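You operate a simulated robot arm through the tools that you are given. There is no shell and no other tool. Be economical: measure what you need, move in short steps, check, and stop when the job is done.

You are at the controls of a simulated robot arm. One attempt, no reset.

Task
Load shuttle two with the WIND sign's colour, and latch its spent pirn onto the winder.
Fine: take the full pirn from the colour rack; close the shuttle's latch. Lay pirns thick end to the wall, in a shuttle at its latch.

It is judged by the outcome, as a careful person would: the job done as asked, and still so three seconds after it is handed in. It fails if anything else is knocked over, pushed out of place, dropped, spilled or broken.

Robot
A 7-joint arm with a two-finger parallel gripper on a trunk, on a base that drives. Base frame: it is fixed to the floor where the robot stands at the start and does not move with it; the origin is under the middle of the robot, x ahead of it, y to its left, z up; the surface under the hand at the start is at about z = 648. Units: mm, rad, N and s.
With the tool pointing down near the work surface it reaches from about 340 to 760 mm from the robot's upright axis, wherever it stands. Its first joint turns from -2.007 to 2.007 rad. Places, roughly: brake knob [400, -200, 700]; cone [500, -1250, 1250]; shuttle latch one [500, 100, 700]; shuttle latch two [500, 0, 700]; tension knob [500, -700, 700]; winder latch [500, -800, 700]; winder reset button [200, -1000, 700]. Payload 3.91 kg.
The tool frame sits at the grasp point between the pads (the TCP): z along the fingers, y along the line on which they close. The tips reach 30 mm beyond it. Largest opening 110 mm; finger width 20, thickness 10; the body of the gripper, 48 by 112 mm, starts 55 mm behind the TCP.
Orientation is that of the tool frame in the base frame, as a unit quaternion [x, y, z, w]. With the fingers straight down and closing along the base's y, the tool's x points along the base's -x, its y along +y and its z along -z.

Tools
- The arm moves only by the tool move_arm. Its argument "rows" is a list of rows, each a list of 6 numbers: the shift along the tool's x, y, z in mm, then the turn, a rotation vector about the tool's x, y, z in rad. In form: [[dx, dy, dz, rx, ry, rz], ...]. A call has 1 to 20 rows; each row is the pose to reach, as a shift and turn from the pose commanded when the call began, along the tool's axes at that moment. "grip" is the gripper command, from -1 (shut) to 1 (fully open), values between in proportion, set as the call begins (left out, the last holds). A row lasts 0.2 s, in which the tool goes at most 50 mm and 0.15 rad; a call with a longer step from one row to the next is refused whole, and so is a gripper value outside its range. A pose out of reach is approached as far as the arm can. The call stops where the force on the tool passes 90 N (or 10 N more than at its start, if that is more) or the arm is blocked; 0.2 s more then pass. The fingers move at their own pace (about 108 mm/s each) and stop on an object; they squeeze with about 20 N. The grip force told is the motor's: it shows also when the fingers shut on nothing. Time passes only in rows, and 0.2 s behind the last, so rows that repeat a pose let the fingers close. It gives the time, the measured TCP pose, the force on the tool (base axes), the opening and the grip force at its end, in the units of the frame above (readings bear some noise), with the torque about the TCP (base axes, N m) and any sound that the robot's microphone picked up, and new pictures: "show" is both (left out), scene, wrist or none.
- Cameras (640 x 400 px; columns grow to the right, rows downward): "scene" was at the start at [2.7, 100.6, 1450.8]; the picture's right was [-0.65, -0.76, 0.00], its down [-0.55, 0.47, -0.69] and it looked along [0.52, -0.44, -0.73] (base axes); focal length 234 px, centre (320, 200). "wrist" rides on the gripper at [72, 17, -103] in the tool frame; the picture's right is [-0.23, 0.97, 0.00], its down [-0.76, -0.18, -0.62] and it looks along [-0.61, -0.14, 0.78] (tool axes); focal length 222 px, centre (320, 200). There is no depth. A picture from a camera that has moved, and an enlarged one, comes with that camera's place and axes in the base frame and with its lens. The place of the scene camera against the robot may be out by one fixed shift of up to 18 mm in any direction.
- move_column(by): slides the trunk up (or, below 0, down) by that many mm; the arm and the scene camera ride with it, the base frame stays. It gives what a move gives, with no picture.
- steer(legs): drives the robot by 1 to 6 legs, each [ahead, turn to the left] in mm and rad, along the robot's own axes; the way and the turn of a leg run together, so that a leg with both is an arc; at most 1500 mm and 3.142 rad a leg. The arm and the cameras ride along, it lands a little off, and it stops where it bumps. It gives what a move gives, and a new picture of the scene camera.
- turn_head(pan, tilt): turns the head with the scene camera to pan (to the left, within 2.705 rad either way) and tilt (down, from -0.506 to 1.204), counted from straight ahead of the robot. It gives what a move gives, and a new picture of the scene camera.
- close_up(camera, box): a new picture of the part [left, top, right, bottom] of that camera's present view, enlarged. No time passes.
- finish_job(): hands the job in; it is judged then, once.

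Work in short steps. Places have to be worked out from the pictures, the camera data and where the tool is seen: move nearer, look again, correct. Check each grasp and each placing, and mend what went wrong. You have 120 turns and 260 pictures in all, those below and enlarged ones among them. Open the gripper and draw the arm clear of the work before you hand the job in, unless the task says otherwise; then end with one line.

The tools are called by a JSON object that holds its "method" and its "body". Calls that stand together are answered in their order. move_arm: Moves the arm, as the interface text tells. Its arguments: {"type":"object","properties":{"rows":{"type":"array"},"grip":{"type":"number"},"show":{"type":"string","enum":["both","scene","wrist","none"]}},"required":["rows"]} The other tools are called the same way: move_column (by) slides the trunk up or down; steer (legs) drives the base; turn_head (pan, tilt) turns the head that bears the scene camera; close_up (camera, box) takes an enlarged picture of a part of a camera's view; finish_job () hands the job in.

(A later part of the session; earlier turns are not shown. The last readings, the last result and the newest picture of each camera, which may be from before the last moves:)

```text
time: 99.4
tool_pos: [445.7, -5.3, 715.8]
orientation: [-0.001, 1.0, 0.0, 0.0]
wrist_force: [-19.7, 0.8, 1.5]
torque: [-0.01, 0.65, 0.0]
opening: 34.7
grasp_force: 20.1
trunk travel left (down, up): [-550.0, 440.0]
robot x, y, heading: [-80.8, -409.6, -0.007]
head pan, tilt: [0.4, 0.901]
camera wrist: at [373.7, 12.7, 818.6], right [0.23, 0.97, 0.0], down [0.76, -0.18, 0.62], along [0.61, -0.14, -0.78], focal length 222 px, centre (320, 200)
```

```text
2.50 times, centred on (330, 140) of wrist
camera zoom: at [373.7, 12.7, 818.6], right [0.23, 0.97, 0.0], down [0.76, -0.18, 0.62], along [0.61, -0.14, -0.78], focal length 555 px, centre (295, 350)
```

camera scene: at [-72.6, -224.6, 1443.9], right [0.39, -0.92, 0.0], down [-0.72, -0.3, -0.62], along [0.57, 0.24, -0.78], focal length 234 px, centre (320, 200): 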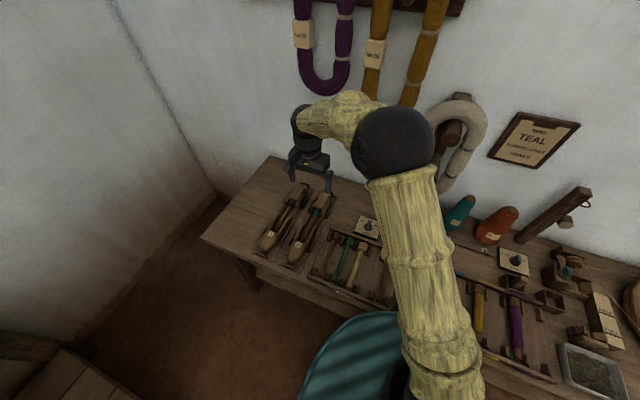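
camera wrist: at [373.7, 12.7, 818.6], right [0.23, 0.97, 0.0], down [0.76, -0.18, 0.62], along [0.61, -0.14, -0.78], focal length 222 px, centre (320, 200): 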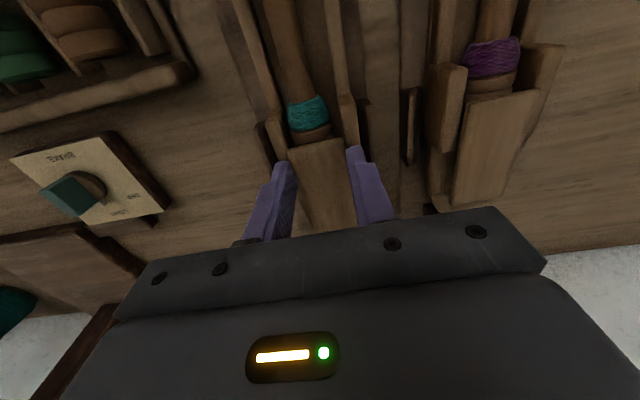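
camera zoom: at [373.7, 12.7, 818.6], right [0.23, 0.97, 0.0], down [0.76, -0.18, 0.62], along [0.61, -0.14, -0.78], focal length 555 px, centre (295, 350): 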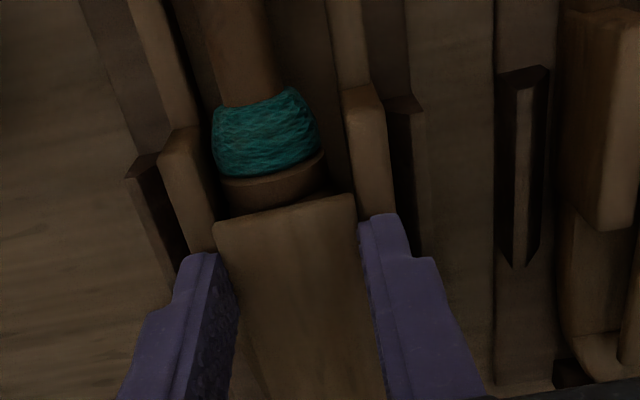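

It does not slide (20 N, pads slip). I bring the shuttle back, release, and re-probe the thin part at x≈472 with pictures.

{"method": "move_arm", "body": {"rows": [[4, 0, 0, 0, 0, 0], [8, 0, 0, 0, 0, 0], [11, 0, 0, 0, 0, 0], [11, 0, 0, 0, 0, 0]], "show": "none"}}

{"method": "move_arm", "body": {"rows": [[0, 0, 0, 0, 0, 0], [0, 0, 0, 0, 0, 0], [0, 0, -15, 0, 0, 0], [-18, 0, -15, 0, 0, 0], [-36, 0, -15, 0, 0, 0], [-36, 0, 0, 0, 0, 0], [-36, 0, 7, 0, 0, 0]], "grip": 0.1, "show": "wrist"}}

{"method": "close_up", "body": {"camera": "wrist", "box": [220, 60, 440, 220]}}

{"method": "move_arm", "body": {"rows": [[0, 0, 0, 0, 0, 0], [0, 0, 0, 0, 0, 0], [0, 0, 0, 0, 0, 0]], "grip": -0.4, "show": "wrist"}}

{"method": "close_up", "body": {"camera": "wrist", "box": [220, 60, 440, 220]}}

```text
time: 100.4
tool_pos: [438.5, -6.1, 715.1]
orientation: [0.001, 1.0, -0.001, 0.0]
wrist_force: [0.3, 0.1, -0.7]
torque: [0.06, -0.36, -0.03]
opening: 34.6
grasp_force: 20.0
trunk travel left (down, up): [-550.0, 440.0]
robot x, y, heading: [-86.7, -404.6, -0.005]
head pan, tilt: [0.4, 0.901]
```

```text
time: 102.0
tool_pos: [474.3, -5.9, 708.0]
orientation: [0.0, 1.0, 0.0, -0.001]
wrist_force: [1.1, 0.3, 1.0]
torque: [0.0, 0.01, -0.01]
opening: 60.4
grasp_force: 0.0
trunk travel left (down, up): [-550.0, 440.0]
robot x, y, heading: [-82.5, -409.5, -0.002]
head pan, tilt: [0.4, 0.901]
camera wrist: at [401.5, 10.7, 809.4], right [0.23, 0.97, 0.0], down [0.76, -0.18, 0.62], along [0.61, -0.14, -0.78], focal length 222 px, centre (320, 200)
```

wrist: 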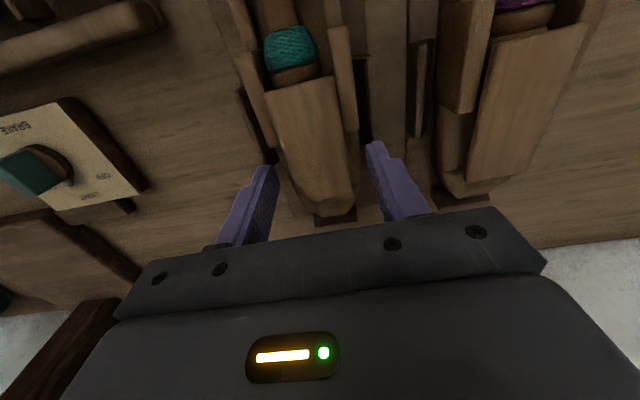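

```text
2.50 times, centred on (330, 140) of wrist
camera zoom: at [401.5, 10.7, 809.4], right [0.23, 0.97, 0.0], down [0.76, -0.18, 0.62], along [0.61, -0.14, -0.78], focal length 555 px, centre (295, 350)
```

zoom: 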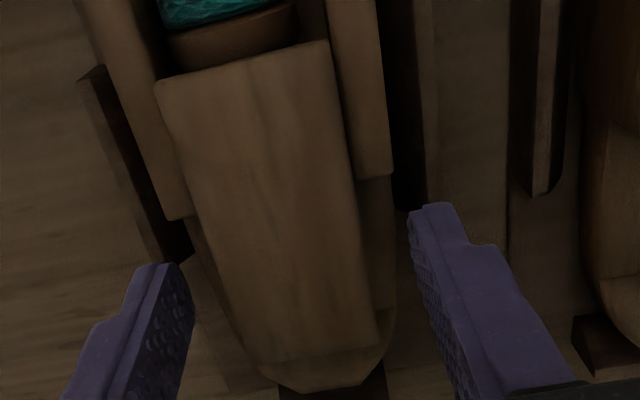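

```text
time: 102.8
tool_pos: [473.2, -6.4, 707.4]
orientation: [0.0, 1.0, 0.0, 0.0]
wrist_force: [0.4, -0.1, 0.2]
torque: [0.02, 0.0, -0.01]
opening: 32.8
grasp_force: 0.0
trunk travel left (down, up): [-550.0, 440.0]
robot x, y, heading: [-85.4, -407.3, -0.006]
head pan, tilt: [0.4, 0.901]
camera wrist: at [401.4, 10.6, 809.4], right [0.23, 0.97, 0.0], down [0.76, -0.18, 0.62], along [0.61, -0.14, -0.78], focal length 222 px, centre (320, 200)
```

wrist: 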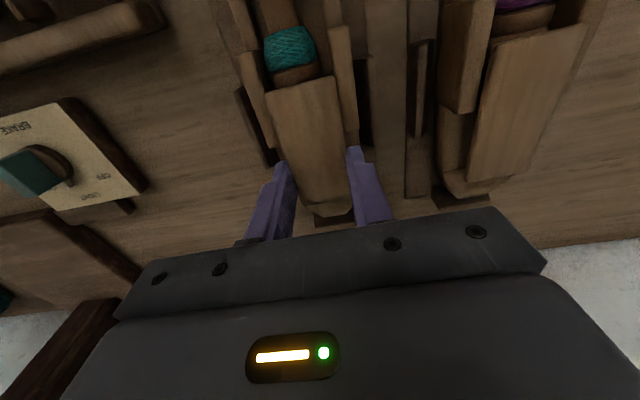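

```text
2.50 times, centred on (330, 140) of wrist
camera zoom: at [401.4, 10.6, 809.4], right [0.23, 0.97, 0.0], down [0.76, -0.18, 0.62], along [0.61, -0.14, -0.78], focal length 555 px, centre (295, 350)
```

zoom: 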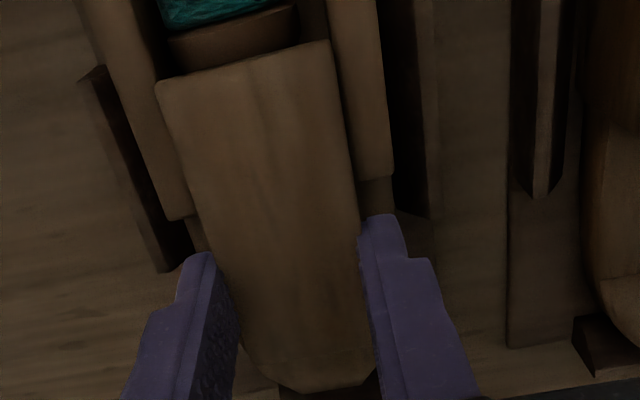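

At opening 33 nothing is touched yet; I squeeze on in stages.

{"method": "move_arm", "body": {"rows": [[0, 0, 0, 0, 0, 0], [0, 0, 0, 0, 0, 0], [0, 0, 0, 0, 0, 0]], "grip": -0.6, "show": "wrist"}}

{"method": "close_up", "body": {"camera": "wrist", "box": [240, 100, 420, 230]}}

```text
time: 103.6
tool_pos: [474.0, -6.1, 707.7]
orientation: [0.001, 1.0, 0.001, -0.001]
wrist_force: [0.8, -0.2, -1.2]
torque: [0.0, 0.06, 0.02]
opening: 22.1
grasp_force: 0.1
trunk travel left (down, up): [-550.0, 440.0]
robot x, y, heading: [-87.8, -410.6, 0.001]
head pan, tilt: [0.4, 0.901]
camera wrist: at [401.4, 10.6, 809.4], right [0.23, 0.97, 0.0], down [0.76, -0.18, 0.62], along [0.61, -0.14, -0.78], focal length 222 px, centre (320, 200)
```

wrist: 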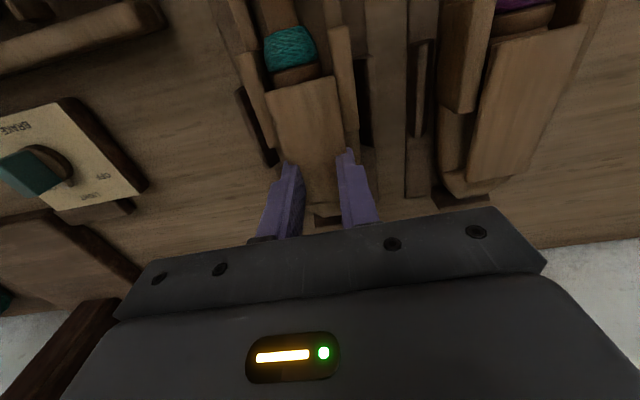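

```text
3.08 times, centred on (330, 165) of wrist
camera zoom: at [401.4, 10.6, 809.4], right [0.23, 0.97, 0.0], down [0.76, -0.18, 0.62], along [0.61, -0.14, -0.78], focal length 684 px, centre (289, 308)
```

zoom: 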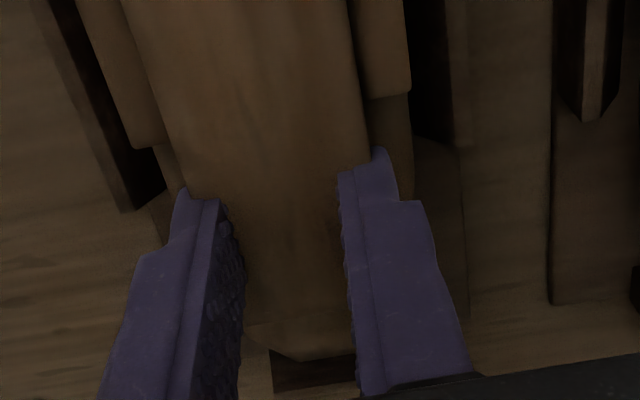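

The fingers only meet an 8 mm core here, so the pivot may be nearer than I assumed. I release and try a purely vertical lift of the front edge, no rotation.

{"method": "move_arm", "body": {"rows": [[0, 0, 0, 0, 0, 0], [0, 0, 0, 0, 0, 0], [0, 0, -25, 0, 0, 0], [20, 0, -25, 0, 0, 0], [40, 0, -25, 0, 0, 0], [40, 0, -9, 0, 0, 0], [40, 0, -9, 0, 0, 0]], "grip": 0.0, "show": "none"}}

{"method": "move_arm", "body": {"rows": [[0, 0, 0, 0, 0, 0], [0, 0, 0, 0, 0, 0], [0, 0, 0, 0, 0, 0]], "grip": -1, "show": "none"}}

{"method": "move_arm", "body": {"rows": [[0, 0, -4, 0, 0, 0], [0, 0, -8, 0, 0, 0], [0, 0, -12, 0, 0, 0]], "show": "wrist"}}

{"method": "close_up", "body": {"camera": "wrist", "box": [220, 60, 440, 220]}}

{"method": "close_up", "body": {"camera": "scene", "box": [255, 170, 345, 270]}}

```text
time: 105.2
tool_pos: [434.0, -5.4, 715.4]
orientation: [0.001, 1.0, -0.001, -0.001]
wrist_force: [0.2, 0.7, 0.0]
torque: [0.0, 0.0, 0.0]
opening: 55.1
grasp_force: 0.1
trunk travel left (down, up): [-550.0, 440.0]
robot x, y, heading: [-85.8, -406.5, -0.002]
head pan, tilt: [0.4, 0.901]
```

```text
time: 106.0
tool_pos: [434.3, -5.4, 715.8]
orientation: [0.0, 1.0, -0.001, -0.001]
wrist_force: [-0.8, -1.0, -0.2]
torque: [0.0, 0.04, -0.03]
opening: 34.5
grasp_force: 20.0
trunk travel left (down, up): [-550.0, 440.0]
robot x, y, heading: [-85.1, -408.3, -0.001]
head pan, tilt: [0.4, 0.901]
```

```text
time: 106.8
tool_pos: [434.9, -4.3, 728.4]
orientation: [0.001, 1.0, 0.0, -0.002]
wrist_force: [0.1, -0.9, -2.6]
torque: [-0.03, -0.21, 0.01]
opening: 34.9
grasp_force: 20.0
trunk travel left (down, up): [-550.0, 440.0]
robot x, y, heading: [-84.8, -409.7, -0.008]
head pan, tilt: [0.4, 0.901]
camera wrist: at [361.8, 12.5, 830.5], right [0.23, 0.97, 0.0], down [0.76, -0.18, 0.62], along [0.61, -0.14, -0.78], focal length 222 px, centre (320, 200)
```

wrist: 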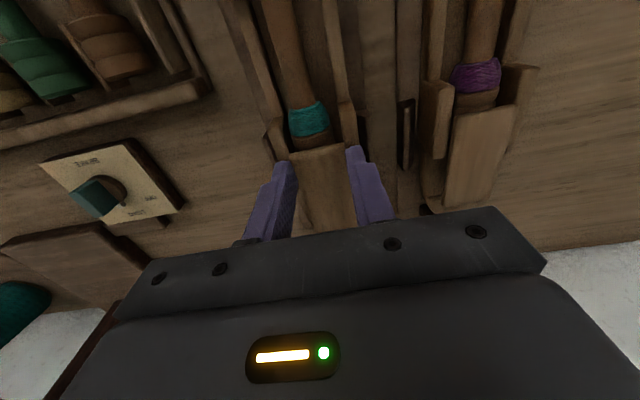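

```text
2.50 times, centred on (330, 140) of wrist
camera zoom: at [361.8, 12.5, 830.5], right [0.23, 0.97, 0.0], down [0.76, -0.18, 0.62], along [0.61, -0.14, -0.78], focal length 555 px, centre (295, 350)
```

zoom: 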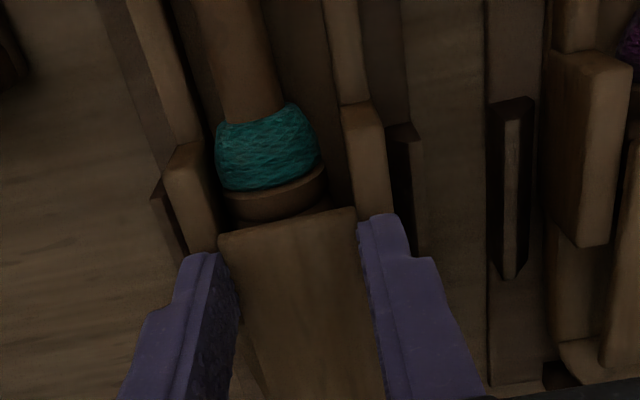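

```text
4.00 times, centred on (300, 220) of scene
camera zoom: at [-72.4, -224.4, 1443.9], right [0.39, -0.92, 0.0], down [-0.72, -0.3, -0.62], along [0.57, 0.24, -0.78], focal length 938 px, centre (400, 120)
```

zoom: 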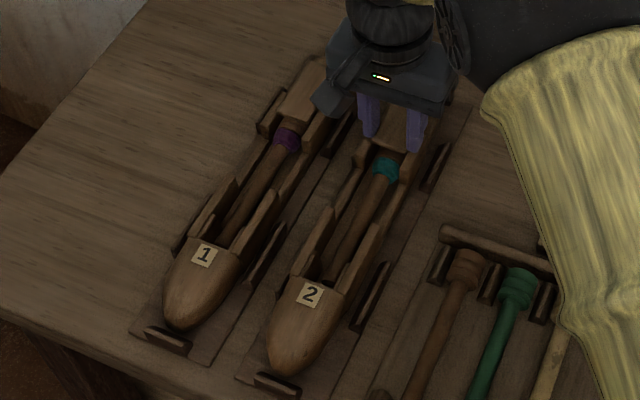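

The whole (light) shuttle comes up again, so it is not an upward flap. The 8 mm core at the plank's centre (x≈467) may be an upright pin: a turn-button. I set it down and test rotation about that centre.

{"method": "move_arm", "body": {"rows": [[0, 0, 5, 0, 0, 0], [0, 0, 9, 0, 0, 0], [0, 0, 12, 0, 0, 0], [0, 0, 12, 0, 0, 0]], "show": "none"}}

{"method": "move_arm", "body": {"rows": [[-0.1, 2.3, 0, 0, 0, 0.075], [-0.35, 4.65, 0, 0, 0, 0.15], [-0.8, 7, 0, 0, 0, 0.225]], "show": "wrist"}}

{"method": "close_up", "body": {"camera": "wrist", "box": [220, 60, 440, 220]}}

{"method": "close_up", "body": {"camera": "scene", "box": [255, 170, 345, 270]}}

```text
time: 107.8
tool_pos: [434.1, -3.7, 717.3]
orientation: [0.0, 1.0, -0.001, -0.001]
wrist_force: [-0.6, -0.3, -2.5]
torque: [0.02, -0.2, 0.01]
opening: 34.5
grasp_force: 20.1
trunk travel left (down, up): [-550.0, 440.0]
robot x, y, heading: [-82.1, -408.1, -0.003]
head pan, tilt: [0.4, 0.901]
```

```text
time: 108.6
tool_pos: [437.2, -0.7, 717.9]
orientation: [0.114, 0.994, -0.001, 0.0]
wrist_force: [7.7, -14.5, 8.2]
torque: [-0.66, -0.21, 0.79]
opening: 38.5
grasp_force: 20.4
trunk travel left (down, up): [-550.0, 440.0]
robot x, y, heading: [-84.4, -404.6, -0.007]
head pan, tilt: [0.4, 0.901]
camera wrist: at [370.1, 32.4, 820.6], right [0.44, 0.9, 0.0], down [0.7, -0.35, 0.62], along [0.56, -0.28, -0.78], focal length 222 px, centre (320, 200)
```

wrist: 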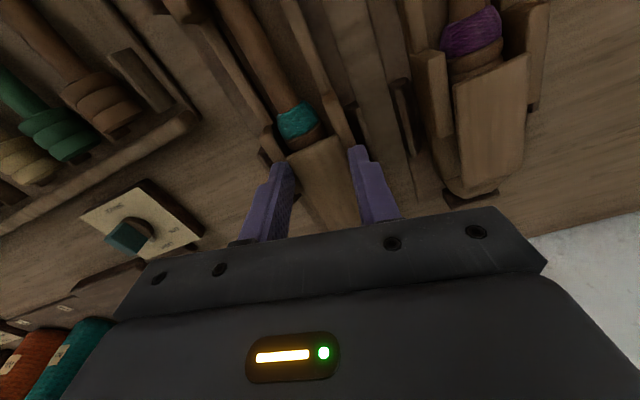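

```text
2.50 times, centred on (330, 140) of wrist
camera zoom: at [370.1, 32.4, 820.6], right [0.44, 0.9, 0.0], down [0.7, -0.35, 0.62], along [0.56, -0.28, -0.78], focal length 555 px, centre (295, 350)
```

zoom: 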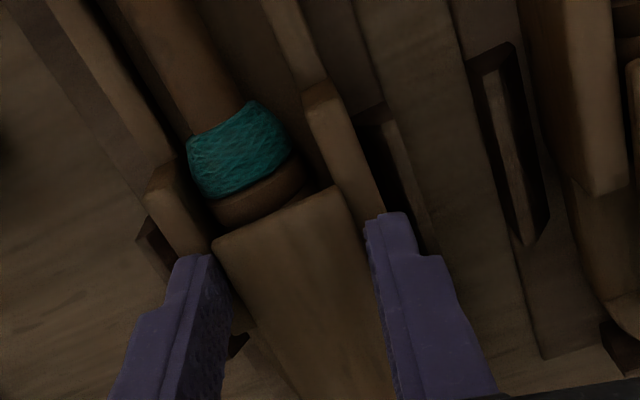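

```text
4.00 times, centred on (300, 220) of scene
camera zoom: at [-72.4, -226.4, 1444.3], right [0.39, -0.92, 0.0], down [-0.72, -0.3, -0.62], along [0.57, 0.24, -0.78], focal length 938 px, centre (400, 120)
```

zoom: 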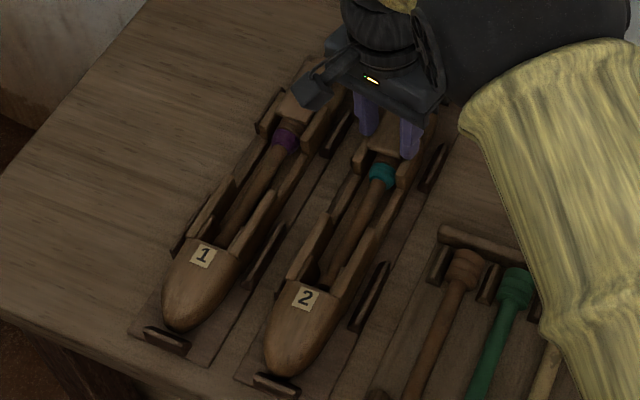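

No: it resists (14 N, 0.8 N m) and the button doesn't turn. I undo it, release, and then look at the state of the shuttle.

{"method": "move_arm", "body": {"rows": [[1, -2.3, 0, 0, 0, -0.075], [1.9, -4.5, 0, 0, 0, -0.15], [2.3, -6.5, 0, 0, 0, -0.225], [2.3, -6.5, 0, 0, 0, -0.225]], "show": "none"}}

{"method": "move_arm", "body": {"rows": [[0, 0, 0, 0, 0, 0], [0, 0, 0, 0, 0, 0], [0, 0, -20, 0, 0, 0], [-25, 0, -20, 0, 0, 0], [-54, 0, -20, 0, 0, 0], [-54, 0, 7, 0, 0, 0], [-54, 0, 7, 0, 0, 0]], "grip": 0.0, "show": "none"}}

{"method": "move_arm", "body": {"rows": [[0, 0, 0, 0, 0, 0], [0, 0, 0, 0, 0, 0], [0, 0, 0, 0, 0, 0]], "grip": -1, "show": "wrist"}}

{"method": "close_up", "body": {"camera": "wrist", "box": [220, 60, 440, 220]}}

```text
time: 109.6
tool_pos: [432.4, -2.9, 717.5]
orientation: [-0.001, 1.0, 0.002, 0.0]
wrist_force: [14.0, -0.2, 3.8]
torque: [0.14, -0.54, 0.02]
opening: 34.6
grasp_force: 20.5
trunk travel left (down, up): [-550.0, 440.0]
robot x, y, heading: [-83.5, -404.5, -0.006]
head pan, tilt: [0.4, 0.901]
```

```text
time: 111.2
tool_pos: [485.5, -5.1, 710.4]
orientation: [0.0, 1.0, 0.0, 0.0]
wrist_force: [-0.2, 0.0, -0.2]
torque: [0.03, 0.01, 0.0]
opening: 55.1
grasp_force: 0.1
trunk travel left (down, up): [-550.0, 440.0]
robot x, y, heading: [-89.3, -408.0, -0.003]
head pan, tilt: [0.4, 0.901]
```

```text
time: 112.0
tool_pos: [484.2, -4.9, 710.5]
orientation: [0.0, 1.0, 0.001, -0.001]
wrist_force: [0.0, 0.5, -0.5]
torque: [0.03, -0.03, 0.0]
opening: 7.9
grasp_force: 20.0
trunk travel left (down, up): [-550.0, 440.0]
robot x, y, heading: [-86.8, -408.5, -0.006]
head pan, tilt: [0.4, 0.901]
camera wrist: at [412.3, 12.4, 812.4], right [0.23, 0.97, 0.0], down [0.76, -0.18, 0.62], along [0.61, -0.14, -0.78], focal length 222 px, centre (320, 200)
```

wrist: 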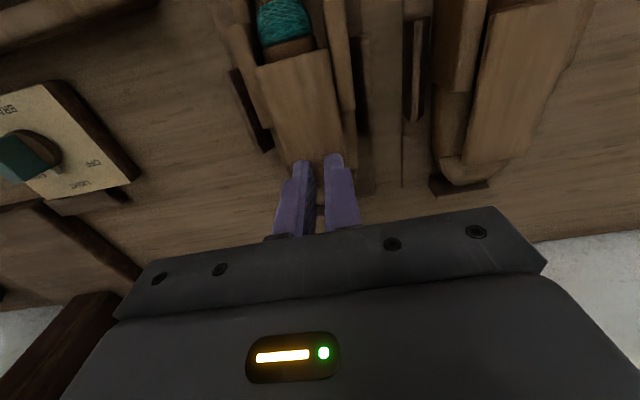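

```text
2.50 times, centred on (330, 140) of wrist
camera zoom: at [412.3, 12.4, 812.4], right [0.23, 0.97, 0.0], down [0.76, -0.18, 0.62], along [0.61, -0.14, -0.78], focal length 555 px, centre (295, 350)
```

zoom: 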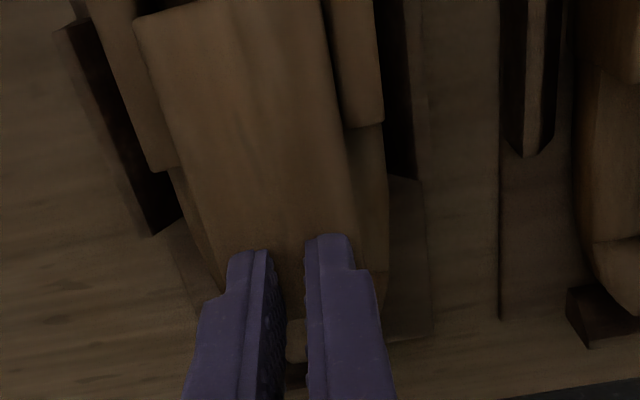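

Again an 8 mm central fin at x≈484: it looks made to be gripped. I test lifting the rear by it a few mm.

{"method": "move_arm", "body": {"rows": [[0, 0, -3, 0, 0, 0], [0, 0, -6, 0, 0, 0], [0, 0, -9, 0, 0, 0]], "show": "wrist"}}

{"method": "close_up", "body": {"camera": "wrist", "box": [220, 60, 440, 220]}}

{"method": "close_up", "body": {"camera": "scene", "box": [255, 170, 345, 270]}}

```text
time: 112.8
tool_pos: [486.1, -4.1, 719.5]
orientation: [0.0, 1.0, -0.001, -0.001]
wrist_force: [-0.1, 1.0, -2.2]
torque: [-0.01, -0.35, -0.01]
opening: 7.8
grasp_force: 20.1
trunk travel left (down, up): [-550.0, 440.0]
robot x, y, heading: [-84.7, -406.8, -0.008]
head pan, tilt: [0.4, 0.901]
camera wrist: at [412.5, 12.5, 820.8], right [0.23, 0.97, 0.0], down [0.76, -0.18, 0.62], along [0.61, -0.14, -0.78], focal length 222 px, centre (320, 200)
```

wrist: 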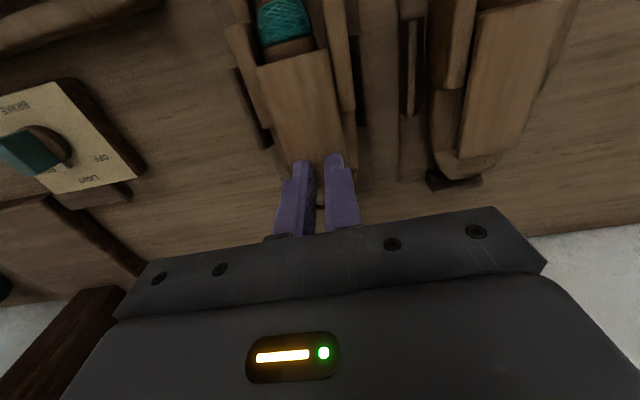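

```text
2.50 times, centred on (330, 140) of wrist
camera zoom: at [412.5, 12.5, 820.8], right [0.23, 0.97, 0.0], down [0.76, -0.18, 0.62], along [0.61, -0.14, -0.78], focal length 555 px, centre (295, 350)
```

zoom: 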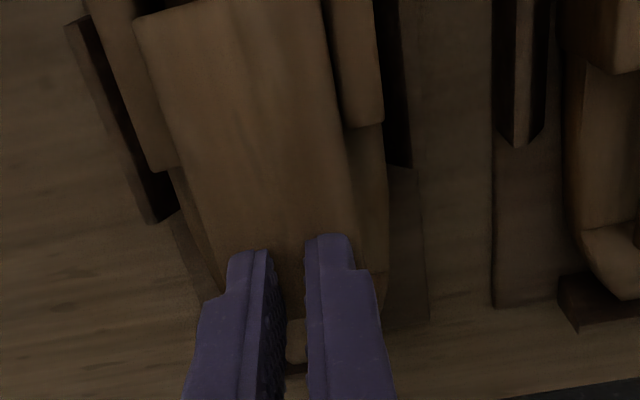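

```text
4.00 times, centred on (300, 220) of scene
camera zoom: at [-72.3, -224.4, 1443.9], right [0.39, -0.92, 0.0], down [-0.72, -0.3, -0.62], along [0.57, 0.24, -0.78], focal length 938 px, centre (400, 120)
```

zoom: 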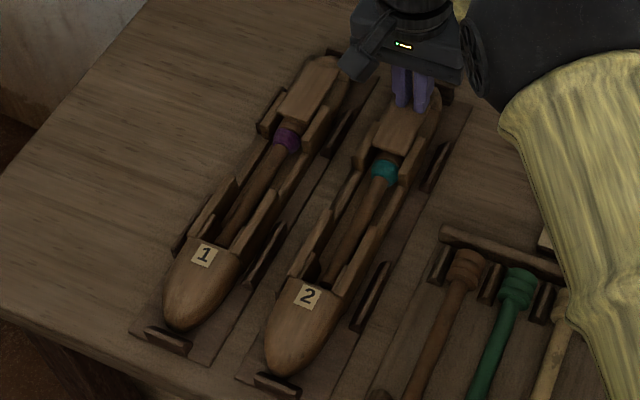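

The whole shuttle rises again. I set it down; next test is pressing on the plank's front end (push-latch), listening for a click.

{"method": "move_arm", "body": {"rows": [[0, 0, 4, 0, 0, 0], [0, 0, 9, 0, 0, 0], [0, 0, 9, 0, 0, 0]], "show": "none"}}

{"method": "move_arm", "body": {"rows": [[0, 0, 0, 0, 0, 0], [0, 0, 0, 0, 0, 0], [0, 0, -25, 0, 0, 0], [25, 0, -25, 0, 0, 0], [50, 0, -25, 0, 0, 0]], "grip": 0.0, "show": "none"}}

{"method": "move_arm", "body": {"rows": [[0, 0, 0, 0, 0, 0], [0, 0, 5, 0, 0, 0], [0, 0, 12, 0, 0, 0], [0, 0, 16, 0, 0, 0]], "grip": -1, "show": "wrist"}}

{"method": "move_arm", "body": {"rows": [[0, 0, 2, 0, 0, 0], [0, 0, 4, 0, 0, 0]], "show": "none"}}

```text
time: 113.6
tool_pos: [486.0, -2.6, 710.2]
orientation: [-0.001, 1.0, 0.001, 0.0]
wrist_force: [1.8, 0.0, 1.3]
torque: [0.01, 0.59, -0.02]
opening: 8.0
grasp_force: 20.1
trunk travel left (down, up): [-550.0, 440.0]
robot x, y, heading: [-85.1, -409.6, -0.002]
head pan, tilt: [0.4, 0.901]
```

```text
time: 114.8
tool_pos: [435.3, -3.0, 737.5]
orientation: [0.0, 1.0, -0.001, -0.001]
wrist_force: [0.5, 0.2, -0.1]
torque: [-0.01, -0.01, -0.03]
opening: 55.2
grasp_force: 0.0
trunk travel left (down, up): [-550.0, 440.0]
robot x, y, heading: [-86.6, -405.9, -0.006]
head pan, tilt: [0.4, 0.901]
```

```text
time: 115.8
tool_pos: [435.6, -3.1, 721.3]
orientation: [0.0, 1.0, 0.001, 0.001]
wrist_force: [-1.1, 0.6, 8.4]
torque: [-0.01, 0.01, 0.02]
opening: 0.1
grasp_force: 20.0
trunk travel left (down, up): [-550.0, 440.0]
robot x, y, heading: [-84.7, -408.8, -0.005]
head pan, tilt: [0.4, 0.901]
camera wrist: at [363.0, 13.5, 822.9], right [0.23, 0.97, 0.0], down [0.76, -0.18, 0.62], along [0.61, -0.14, -0.78], focal length 222 px, centre (320, 200)
```

wrist: 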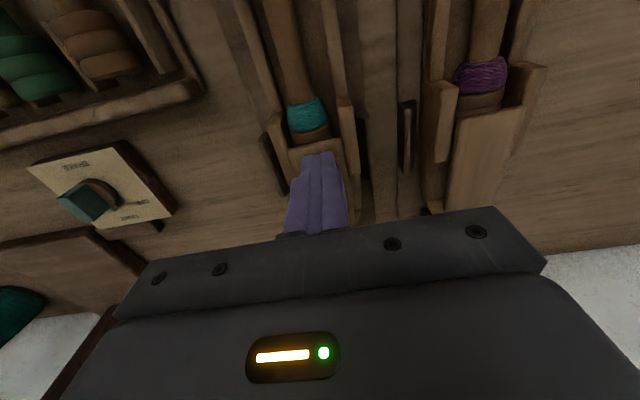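

```text
time: 116.4
tool_pos: [435.5, -3.1, 720.4]
orientation: [0.0, 1.0, 0.003, 0.003]
wrist_force: [2.1, 2.1, 36.7]
torque: [0.01, 0.09, 0.11]
opening: 0.2
grasp_force: 20.2
trunk travel left (down, up): [-550.0, 440.0]
robot x, y, heading: [-86.1, -410.2, -0.002]
head pan, tilt: [0.4, 0.901]
```

Front is solid too. The tray's side cleats would brace sideways pushes, so perhaps the plank swings sideways about its tail against a stiff detent. I'll push its front toward -y with the closed fingers.

{"method": "move_arm", "body": {"rows": [[0, 0, -15, 0, 0, 0], [0, 15, -20, 0, 0, 0], [0, 33, -20, 0, 0, 0], [0, 33, -6, 0, 0, 0], [0, 33, -1, 0, 0, 0], [0, 33, -1, 0, 0, 0]], "show": "wrist"}}

{"method": "close_up", "body": {"camera": "wrist", "box": [220, 60, 440, 220]}}

{"method": "move_arm", "body": {"rows": [[0, -3, 0, 0, 0, 0], [0, -6, 0, 0, 0, 0], [0, -8, 0, 0, 0, 0]], "show": "wrist"}}

{"method": "close_up", "body": {"camera": "wrist", "box": [220, 60, 440, 220]}}

```text
time: 117.8
tool_pos: [435.0, 28.0, 716.4]
orientation: [0.0, 1.0, 0.0, -0.001]
wrist_force: [-0.4, 0.3, 1.1]
torque: [-0.03, 0.0, 0.0]
opening: 0.1
grasp_force: 20.0
trunk travel left (down, up): [-550.0, 440.0]
robot x, y, heading: [-85.8, -404.3, 0.002]
head pan, tilt: [0.4, 0.901]
camera wrist: at [361.3, 46.1, 817.9], right [0.23, 0.97, 0.0], down [0.76, -0.18, 0.62], along [0.61, -0.14, -0.78], focal length 222 px, centre (320, 200)
```

wrist: 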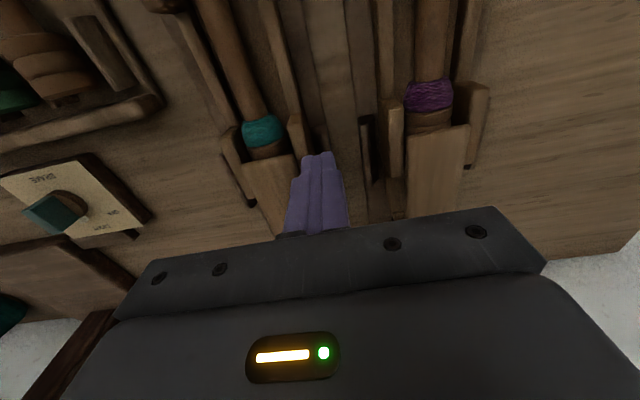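

```text
2.50 times, centred on (330, 140) of wrist
camera zoom: at [361.3, 46.1, 817.9], right [0.23, 0.97, 0.0], down [0.76, -0.18, 0.62], along [0.61, -0.14, -0.78], focal length 555 px, centre (295, 350)
```

zoom: 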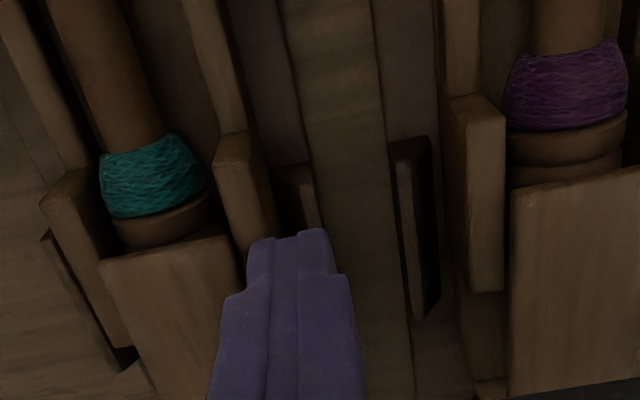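

```text
time: 118.6
tool_pos: [434.1, 21.4, 716.3]
orientation: [-0.001, 1.0, 0.0, 0.0]
wrist_force: [-0.9, 0.1, 0.4]
torque: [0.05, 0.01, 0.04]
opening: 0.0
grasp_force: 20.1
trunk travel left (down, up): [-550.0, 440.0]
robot x, y, heading: [-86.8, -402.1, -0.002]
head pan, tilt: [0.4, 0.901]
camera wrist: at [361.4, 38.4, 817.8], right [0.23, 0.97, 0.0], down [0.76, -0.18, 0.62], along [0.61, -0.14, -0.78], focal length 222 px, centre (320, 200)
```

wrist: 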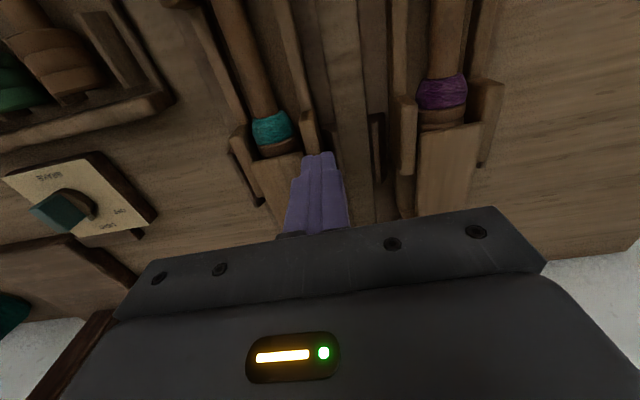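

```text
2.50 times, centred on (330, 140) of wrist
camera zoom: at [361.4, 38.4, 817.8], right [0.23, 0.97, 0.0], down [0.76, -0.18, 0.62], along [0.61, -0.14, -0.78], focal length 555 px, centre (295, 350)
```

zoom: 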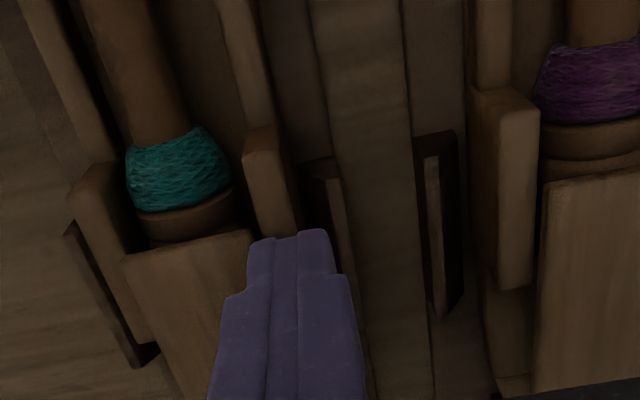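

Contact is near; I push on in small steps, reading the force.

{"method": "move_arm", "body": {"rows": [[0, -2, 0, 0, 0, 0], [0, -4, 0, 0, 0, 0], [0, -6, 0, 0, 0, 0]], "show": "none"}}

{"method": "move_arm", "body": {"rows": [[0, -2, 0, 0, 0, 0], [0, -4, 0, 0, 0, 0]], "show": "wrist"}}

{"method": "close_up", "body": {"camera": "wrist", "box": [220, 60, 440, 220]}}

```text
time: 119.4
tool_pos: [434.1, 15.7, 716.3]
orientation: [0.0, 1.0, 0.0, -0.001]
wrist_force: [-0.7, 0.5, 0.5]
torque: [0.01, 0.02, 0.0]
opening: 0.0
grasp_force: 19.6
trunk travel left (down, up): [-550.0, 440.0]
robot x, y, heading: [-86.4, -409.2, -0.006]
head pan, tilt: [0.4, 0.901]
```

```text
time: 120.0
tool_pos: [436.0, 10.7, 715.8]
orientation: [0.0, 1.0, 0.0, 0.0]
wrist_force: [0.1, -0.3, -0.5]
torque: [-0.01, -0.04, 0.02]
opening: 0.0
grasp_force: 20.3
trunk travel left (down, up): [-550.0, 440.0]
robot x, y, heading: [-82.7, -413.1, -0.003]
head pan, tilt: [0.4, 0.901]
camera wrist: at [362.9, 27.8, 818.2], right [0.23, 0.97, 0.0], down [0.76, -0.18, 0.62], along [0.61, -0.14, -0.78], focal length 222 px, centre (320, 200)
```

wrist: 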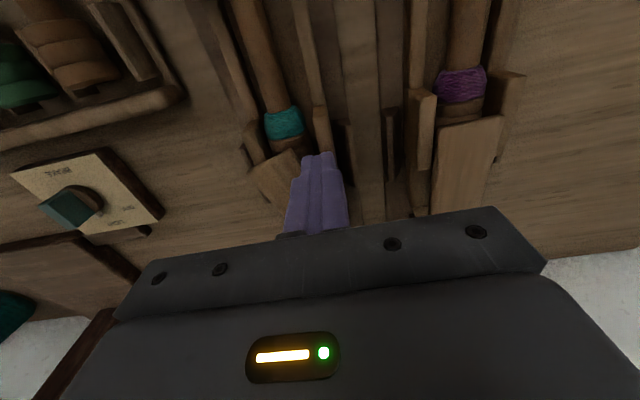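

```text
2.50 times, centred on (330, 140) of wrist
camera zoom: at [362.9, 27.8, 818.2], right [0.23, 0.97, 0.0], down [0.76, -0.18, 0.62], along [0.61, -0.14, -0.78], focal length 555 px, centre (295, 350)
```

zoom: 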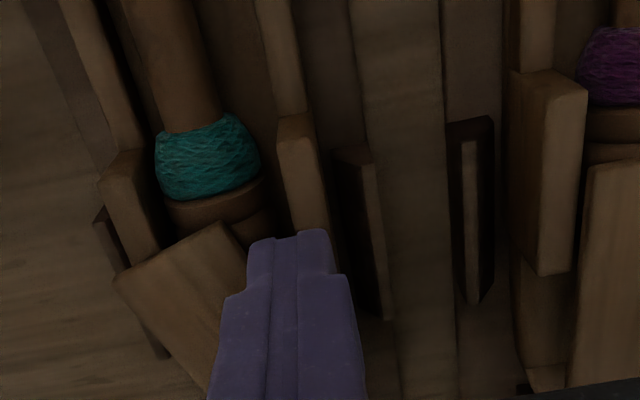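

The plank swings toward -y easily: a swivel opening to that side. I keep pushing it aside.

{"method": "move_arm", "body": {"rows": [[0, -5, 0, 0, 0, 0], [-1, -11, 0, 0, 0, 0], [-3, -17, 0, 0, 0, 0], [-6, -23, 0, 0, 0, 0], [-10, -29, 0, 0, 0, 0], [-15, -35, 0, 0, 0, 0], [-20, -41, 0, 0, 0, 0]], "show": "wrist"}}

{"method": "close_up", "body": {"camera": "scene", "box": [255, 170, 345, 270]}}

```text
time: 121.6
tool_pos: [455.1, -29.6, 715.6]
orientation: [0.001, 1.0, 0.001, 0.0]
wrist_force: [-1.2, 1.7, 0.4]
torque: [0.03, 0.04, -0.01]
opening: 0.0
grasp_force: 20.3
trunk travel left (down, up): [-550.0, 440.0]
robot x, y, heading: [-87.3, -406.5, -0.002]
head pan, tilt: [0.4, 0.901]
camera wrist: at [382.2, -12.7, 818.1], right [0.23, 0.97, 0.0], down [0.76, -0.18, 0.62], along [0.61, -0.14, -0.78], focal length 222 px, centre (320, 200)
```

wrist: 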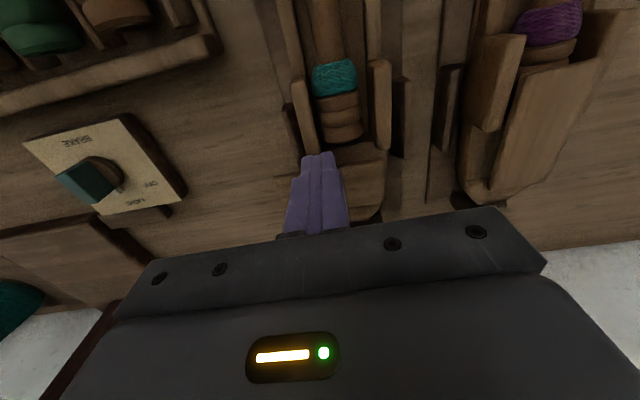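

```text
4.00 times, centred on (300, 220) of scene
camera zoom: at [-72.8, -224.3, 1443.9], right [0.39, -0.92, 0.0], down [-0.72, -0.3, -0.62], along [0.57, 0.24, -0.78], focal length 938 px, centre (400, 120)
```

zoom: 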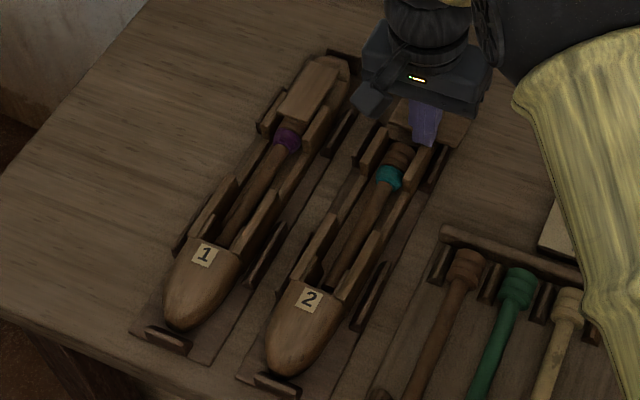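

The butt is now exposed. I raise the hand and look at it from above.

{"method": "move_arm", "body": {"rows": [[0, 5, -10, 0, 0, 0], [20, 15, -35, 0, 0, 0], [45, 25, -55, 0, 0, 0], [65, 27, -65, 0, 0, 0], [65, 27, -65, 0, 0, 0]], "grip": -0.1, "show": "wrist"}}

{"method": "close_up", "body": {"camera": "wrist", "box": [220, 0, 440, 220]}}

```text
time: 122.8
tool_pos: [389.0, -3.4, 781.2]
orientation: [0.0, 1.0, 0.0, -0.001]
wrist_force: [0.4, -0.3, -0.5]
torque: [0.02, 0.0, 0.03]
opening: 49.6
grasp_force: 0.2
trunk travel left (down, up): [-550.0, 440.0]
robot x, y, heading: [-86.3, -404.9, -0.01]
head pan, tilt: [0.4, 0.901]
camera wrist: at [317.0, 12.8, 884.7], right [0.23, 0.97, 0.0], down [0.76, -0.18, 0.62], along [0.61, -0.14, -0.78], focal length 222 px, centre (320, 200)
```

wrist: 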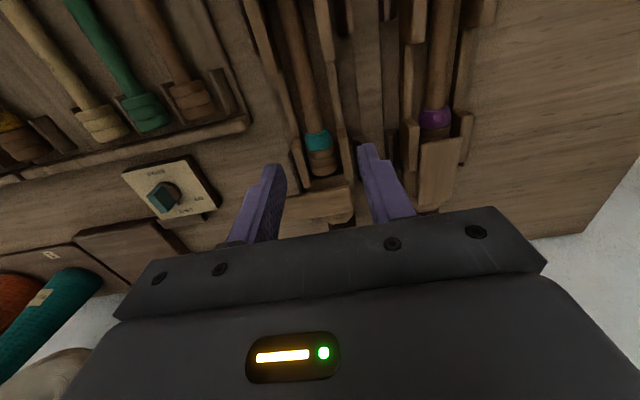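

```text
1.82 times, centred on (330, 110) of wrist
camera zoom: at [317.0, 12.8, 884.7], right [0.23, 0.97, 0.0], down [0.76, -0.18, 0.62], along [0.61, -0.14, -0.78], focal length 404 px, centre (302, 364)
```

zoom: 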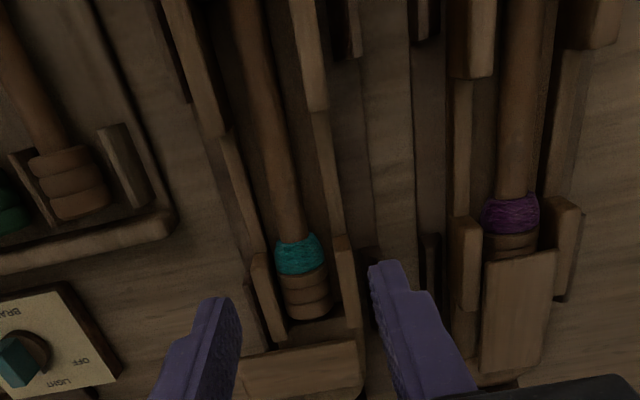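

The spent pirn is free: centreline y≈-9. I look closer at the slot's clearance around its stem.

{"method": "move_arm", "body": {"rows": [[-10, -3, 20, 0, 0, 0], [-12, -5, 41, 0, 0, 0], [-12, -5, 41, 0, 0, 0]], "show": "wrist"}}

{"method": "close_up", "body": {"camera": "wrist", "box": [240, 0, 400, 200]}}

```text
time: 123.6
tool_pos: [401.8, -7.5, 740.6]
orientation: [0.0, 1.0, 0.0, 0.0]
wrist_force: [-0.3, -0.4, 0.3]
torque: [0.01, -0.02, 0.0]
opening: 49.6
grasp_force: 0.0
trunk travel left (down, up): [-550.0, 440.0]
robot x, y, heading: [-83.6, -408.6, -0.006]
head pan, tilt: [0.4, 0.901]
camera wrist: at [330.1, 9.2, 842.9], right [0.23, 0.97, 0.0], down [0.76, -0.18, 0.62], along [0.61, -0.14, -0.78], focal length 222 px, centre (320, 200)
```

wrist: 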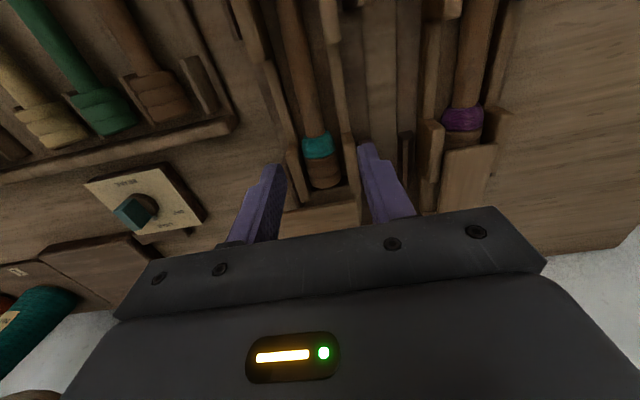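

```text
2.00 times, centred on (320, 100) of wrist
camera zoom: at [330.1, 9.2, 842.9], right [0.23, 0.97, 0.0], down [0.76, -0.18, 0.62], along [0.61, -0.14, -0.78], focal length 444 px, centre (320, 400)
```

zoom: 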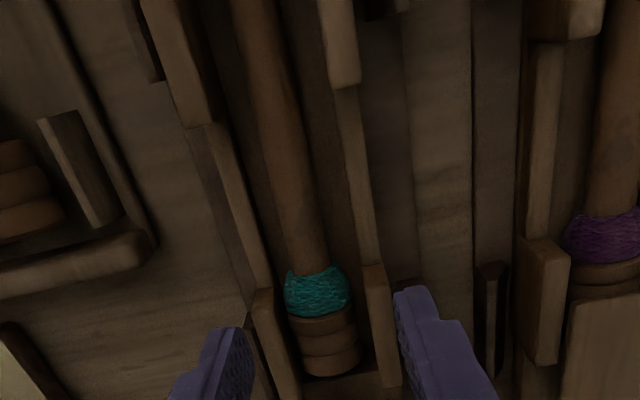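

Slot ≈37 mm wide, stem ≈15 mm: tight but feasible with a 17 mm opening. I line up at x≈375, y≈-9 just above the stem.

{"method": "move_arm", "body": {"rows": [[13, -1, 0, 0, 0, 0], [26, -2, 10, 0, 0, 0], [26, -2, 18, 0, 0, 0], [26, -2, 18, 0, 0, 0]], "grip": -0.69, "show": "wrist"}}

{"method": "close_up", "body": {"camera": "wrist", "box": [240, 80, 400, 220]}}

{"method": "close_up", "body": {"camera": "scene", "box": [265, 180, 345, 250]}}

```text
time: 124.6
tool_pos: [376.2, -9.7, 721.8]
orientation: [-0.001, 1.0, 0.0, -0.002]
wrist_force: [0.5, -0.5, 0.4]
torque: [0.0, 0.01, -0.04]
opening: 17.4
grasp_force: 0.1
trunk travel left (down, up): [-550.0, 440.0]
robot x, y, heading: [-83.5, -407.4, -0.001]
head pan, tilt: [0.4, 0.901]
camera wrist: at [303.5, 6.9, 824.9], right [0.23, 0.97, 0.0], down [0.76, -0.18, 0.62], along [0.61, -0.14, -0.78], focal length 222 px, centre (320, 200)
```

wrist: 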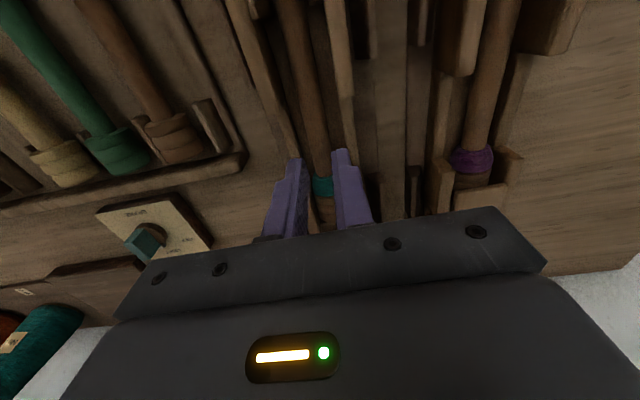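

```text
2.86 times, centred on (320, 150) of wrist
camera zoom: at [303.5, 6.9, 824.9], right [0.23, 0.97, 0.0], down [0.76, -0.18, 0.62], along [0.61, -0.14, -0.78], focal length 635 px, centre (320, 343)
```

zoom: 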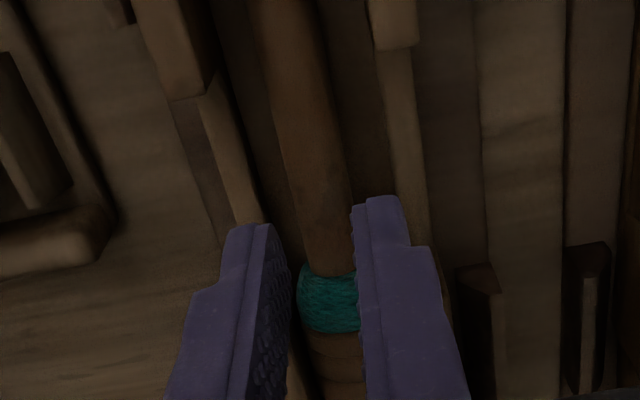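

```text
5.71 times, centred on (305, 215) of scene
camera zoom: at [-72.5, -224.6, 1443.9], right [0.39, -0.92, 0.0], down [-0.72, -0.3, -0.62], along [0.57, 0.24, -0.78], focal length 1340 px, centre (406, 114)
```

zoom: 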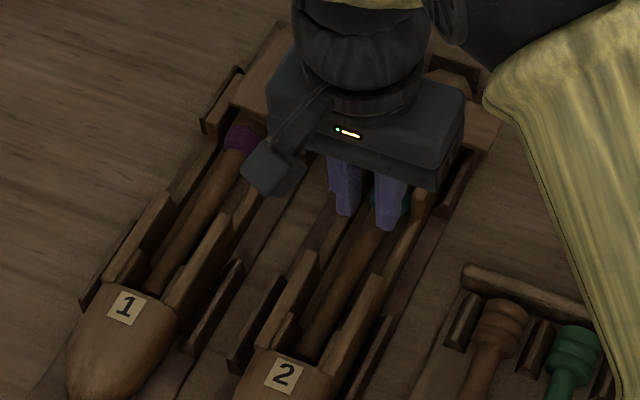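

Aligned within a millimetre. I descend in small steps.

{"method": "move_arm", "body": {"rows": [[0, 0, 5, 0, 0, 0], [0, 0, 10, 0, 0, 0], [0, 0, 14, 0, 0, 0]], "show": "none"}}

{"method": "move_arm", "body": {"rows": [[0, 0, 2, 0, 0, 0], [0, 0, 4, 0, 0, 0], [0, 0, 6, 0, 0, 0]], "show": "none"}}

{"method": "move_arm", "body": {"rows": [[0, 0, 2, 0, 0, 0], [0, 0, 4, 0, 0, 0]], "show": "wrist"}}

{"method": "close_up", "body": {"camera": "wrist", "box": [240, 80, 400, 220]}}

```text
time: 125.4
tool_pos: [375.5, -10.4, 708.3]
orientation: [0.0, 1.0, 0.0, -0.001]
wrist_force: [0.2, 0.3, -0.1]
torque: [0.0, -0.01, 0.01]
opening: 17.1
grasp_force: 0.0
trunk travel left (down, up): [-550.0, 440.0]
robot x, y, heading: [-84.6, -407.5, -0.007]
head pan, tilt: [0.4, 0.901]
```

```text
time: 126.2
tool_pos: [376.8, -10.0, 702.8]
orientation: [0.0, 1.0, 0.0, 0.0]
wrist_force: [0.0, 0.6, 0.3]
torque: [0.01, 0.0, -0.01]
opening: 16.9
grasp_force: 0.1
trunk travel left (down, up): [-550.0, 440.0]
robot x, y, heading: [-83.6, -409.2, -0.006]
head pan, tilt: [0.4, 0.901]
```

```text
time: 126.8
tool_pos: [377.2, -10.7, 697.6]
orientation: [0.0, 1.0, 0.0, 0.0]
wrist_force: [0.7, -0.6, 0.4]
torque: [0.0, 0.0, 0.0]
opening: 17.6
grasp_force: 0.6
trunk travel left (down, up): [-550.0, 440.0]
robot x, y, heading: [-85.0, -407.7, -0.006]
head pan, tilt: [0.4, 0.901]
camera wrist: at [303.9, 7.2, 800.5], right [0.23, 0.97, 0.0], down [0.76, -0.18, 0.62], along [0.61, -0.14, -0.78], focal length 222 px, centre (320, 200)
```

wrist: 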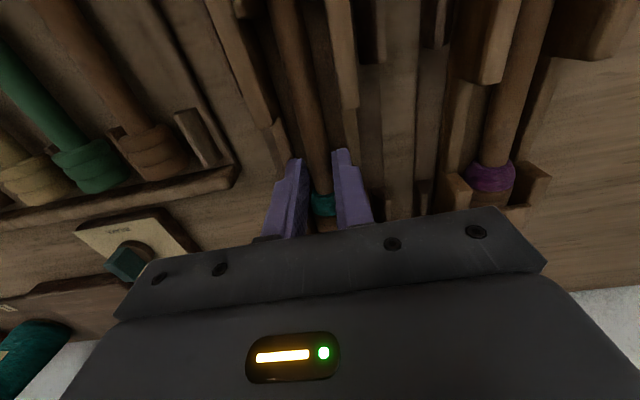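

```text
2.86 times, centred on (320, 150) of wrist
camera zoom: at [303.9, 7.2, 800.5], right [0.23, 0.97, 0.0], down [0.76, -0.18, 0.62], along [0.61, -0.14, -0.78], focal length 635 px, centre (320, 343)
```

zoom: 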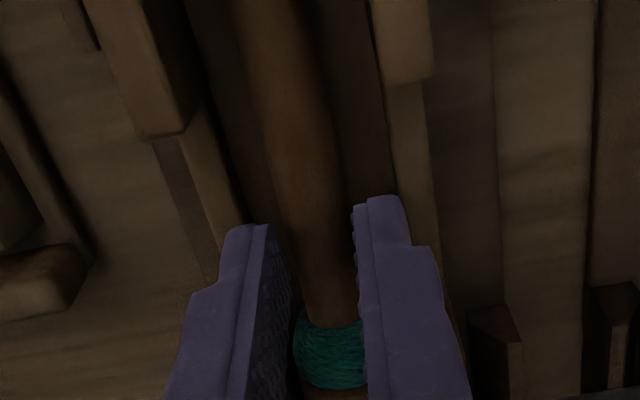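

The tips straddle the stem (z≈668) with no load. A little deeper, then close.

{"method": "move_arm", "body": {"rows": [[0, 0, 2, 0, 0, 0], [0, 0, 4, 0, 0, 0]], "show": "none"}}

{"method": "move_arm", "body": {"rows": [[0, 0, 0, 0, 0, 0], [0, 0, 0, 0, 0, 0]], "grip": -1, "show": "none"}}

```text
time: 127.4
tool_pos: [376.0, -10.5, 695.2]
orientation: [0.0, 1.0, 0.0, -0.001]
wrist_force: [0.4, 0.2, 0.1]
torque: [0.01, 0.0, -0.04]
opening: 17.6
grasp_force: 0.8
trunk travel left (down, up): [-550.0, 440.0]
robot x, y, heading: [-86.0, -408.4, -0.007]
head pan, tilt: [0.4, 0.901]
```

```text
time: 128.0
tool_pos: [375.5, -9.7, 694.4]
orientation: [-0.001, 1.0, 0.0, 0.0]
wrist_force: [-0.8, 0.9, 0.6]
torque: [-0.03, -0.01, -0.02]
opening: 16.2
grasp_force: 19.9
trunk travel left (down, up): [-550.0, 440.0]
robot x, y, heading: [-84.2, -408.0, -0.001]
head pan, tilt: [0.4, 0.901]
```

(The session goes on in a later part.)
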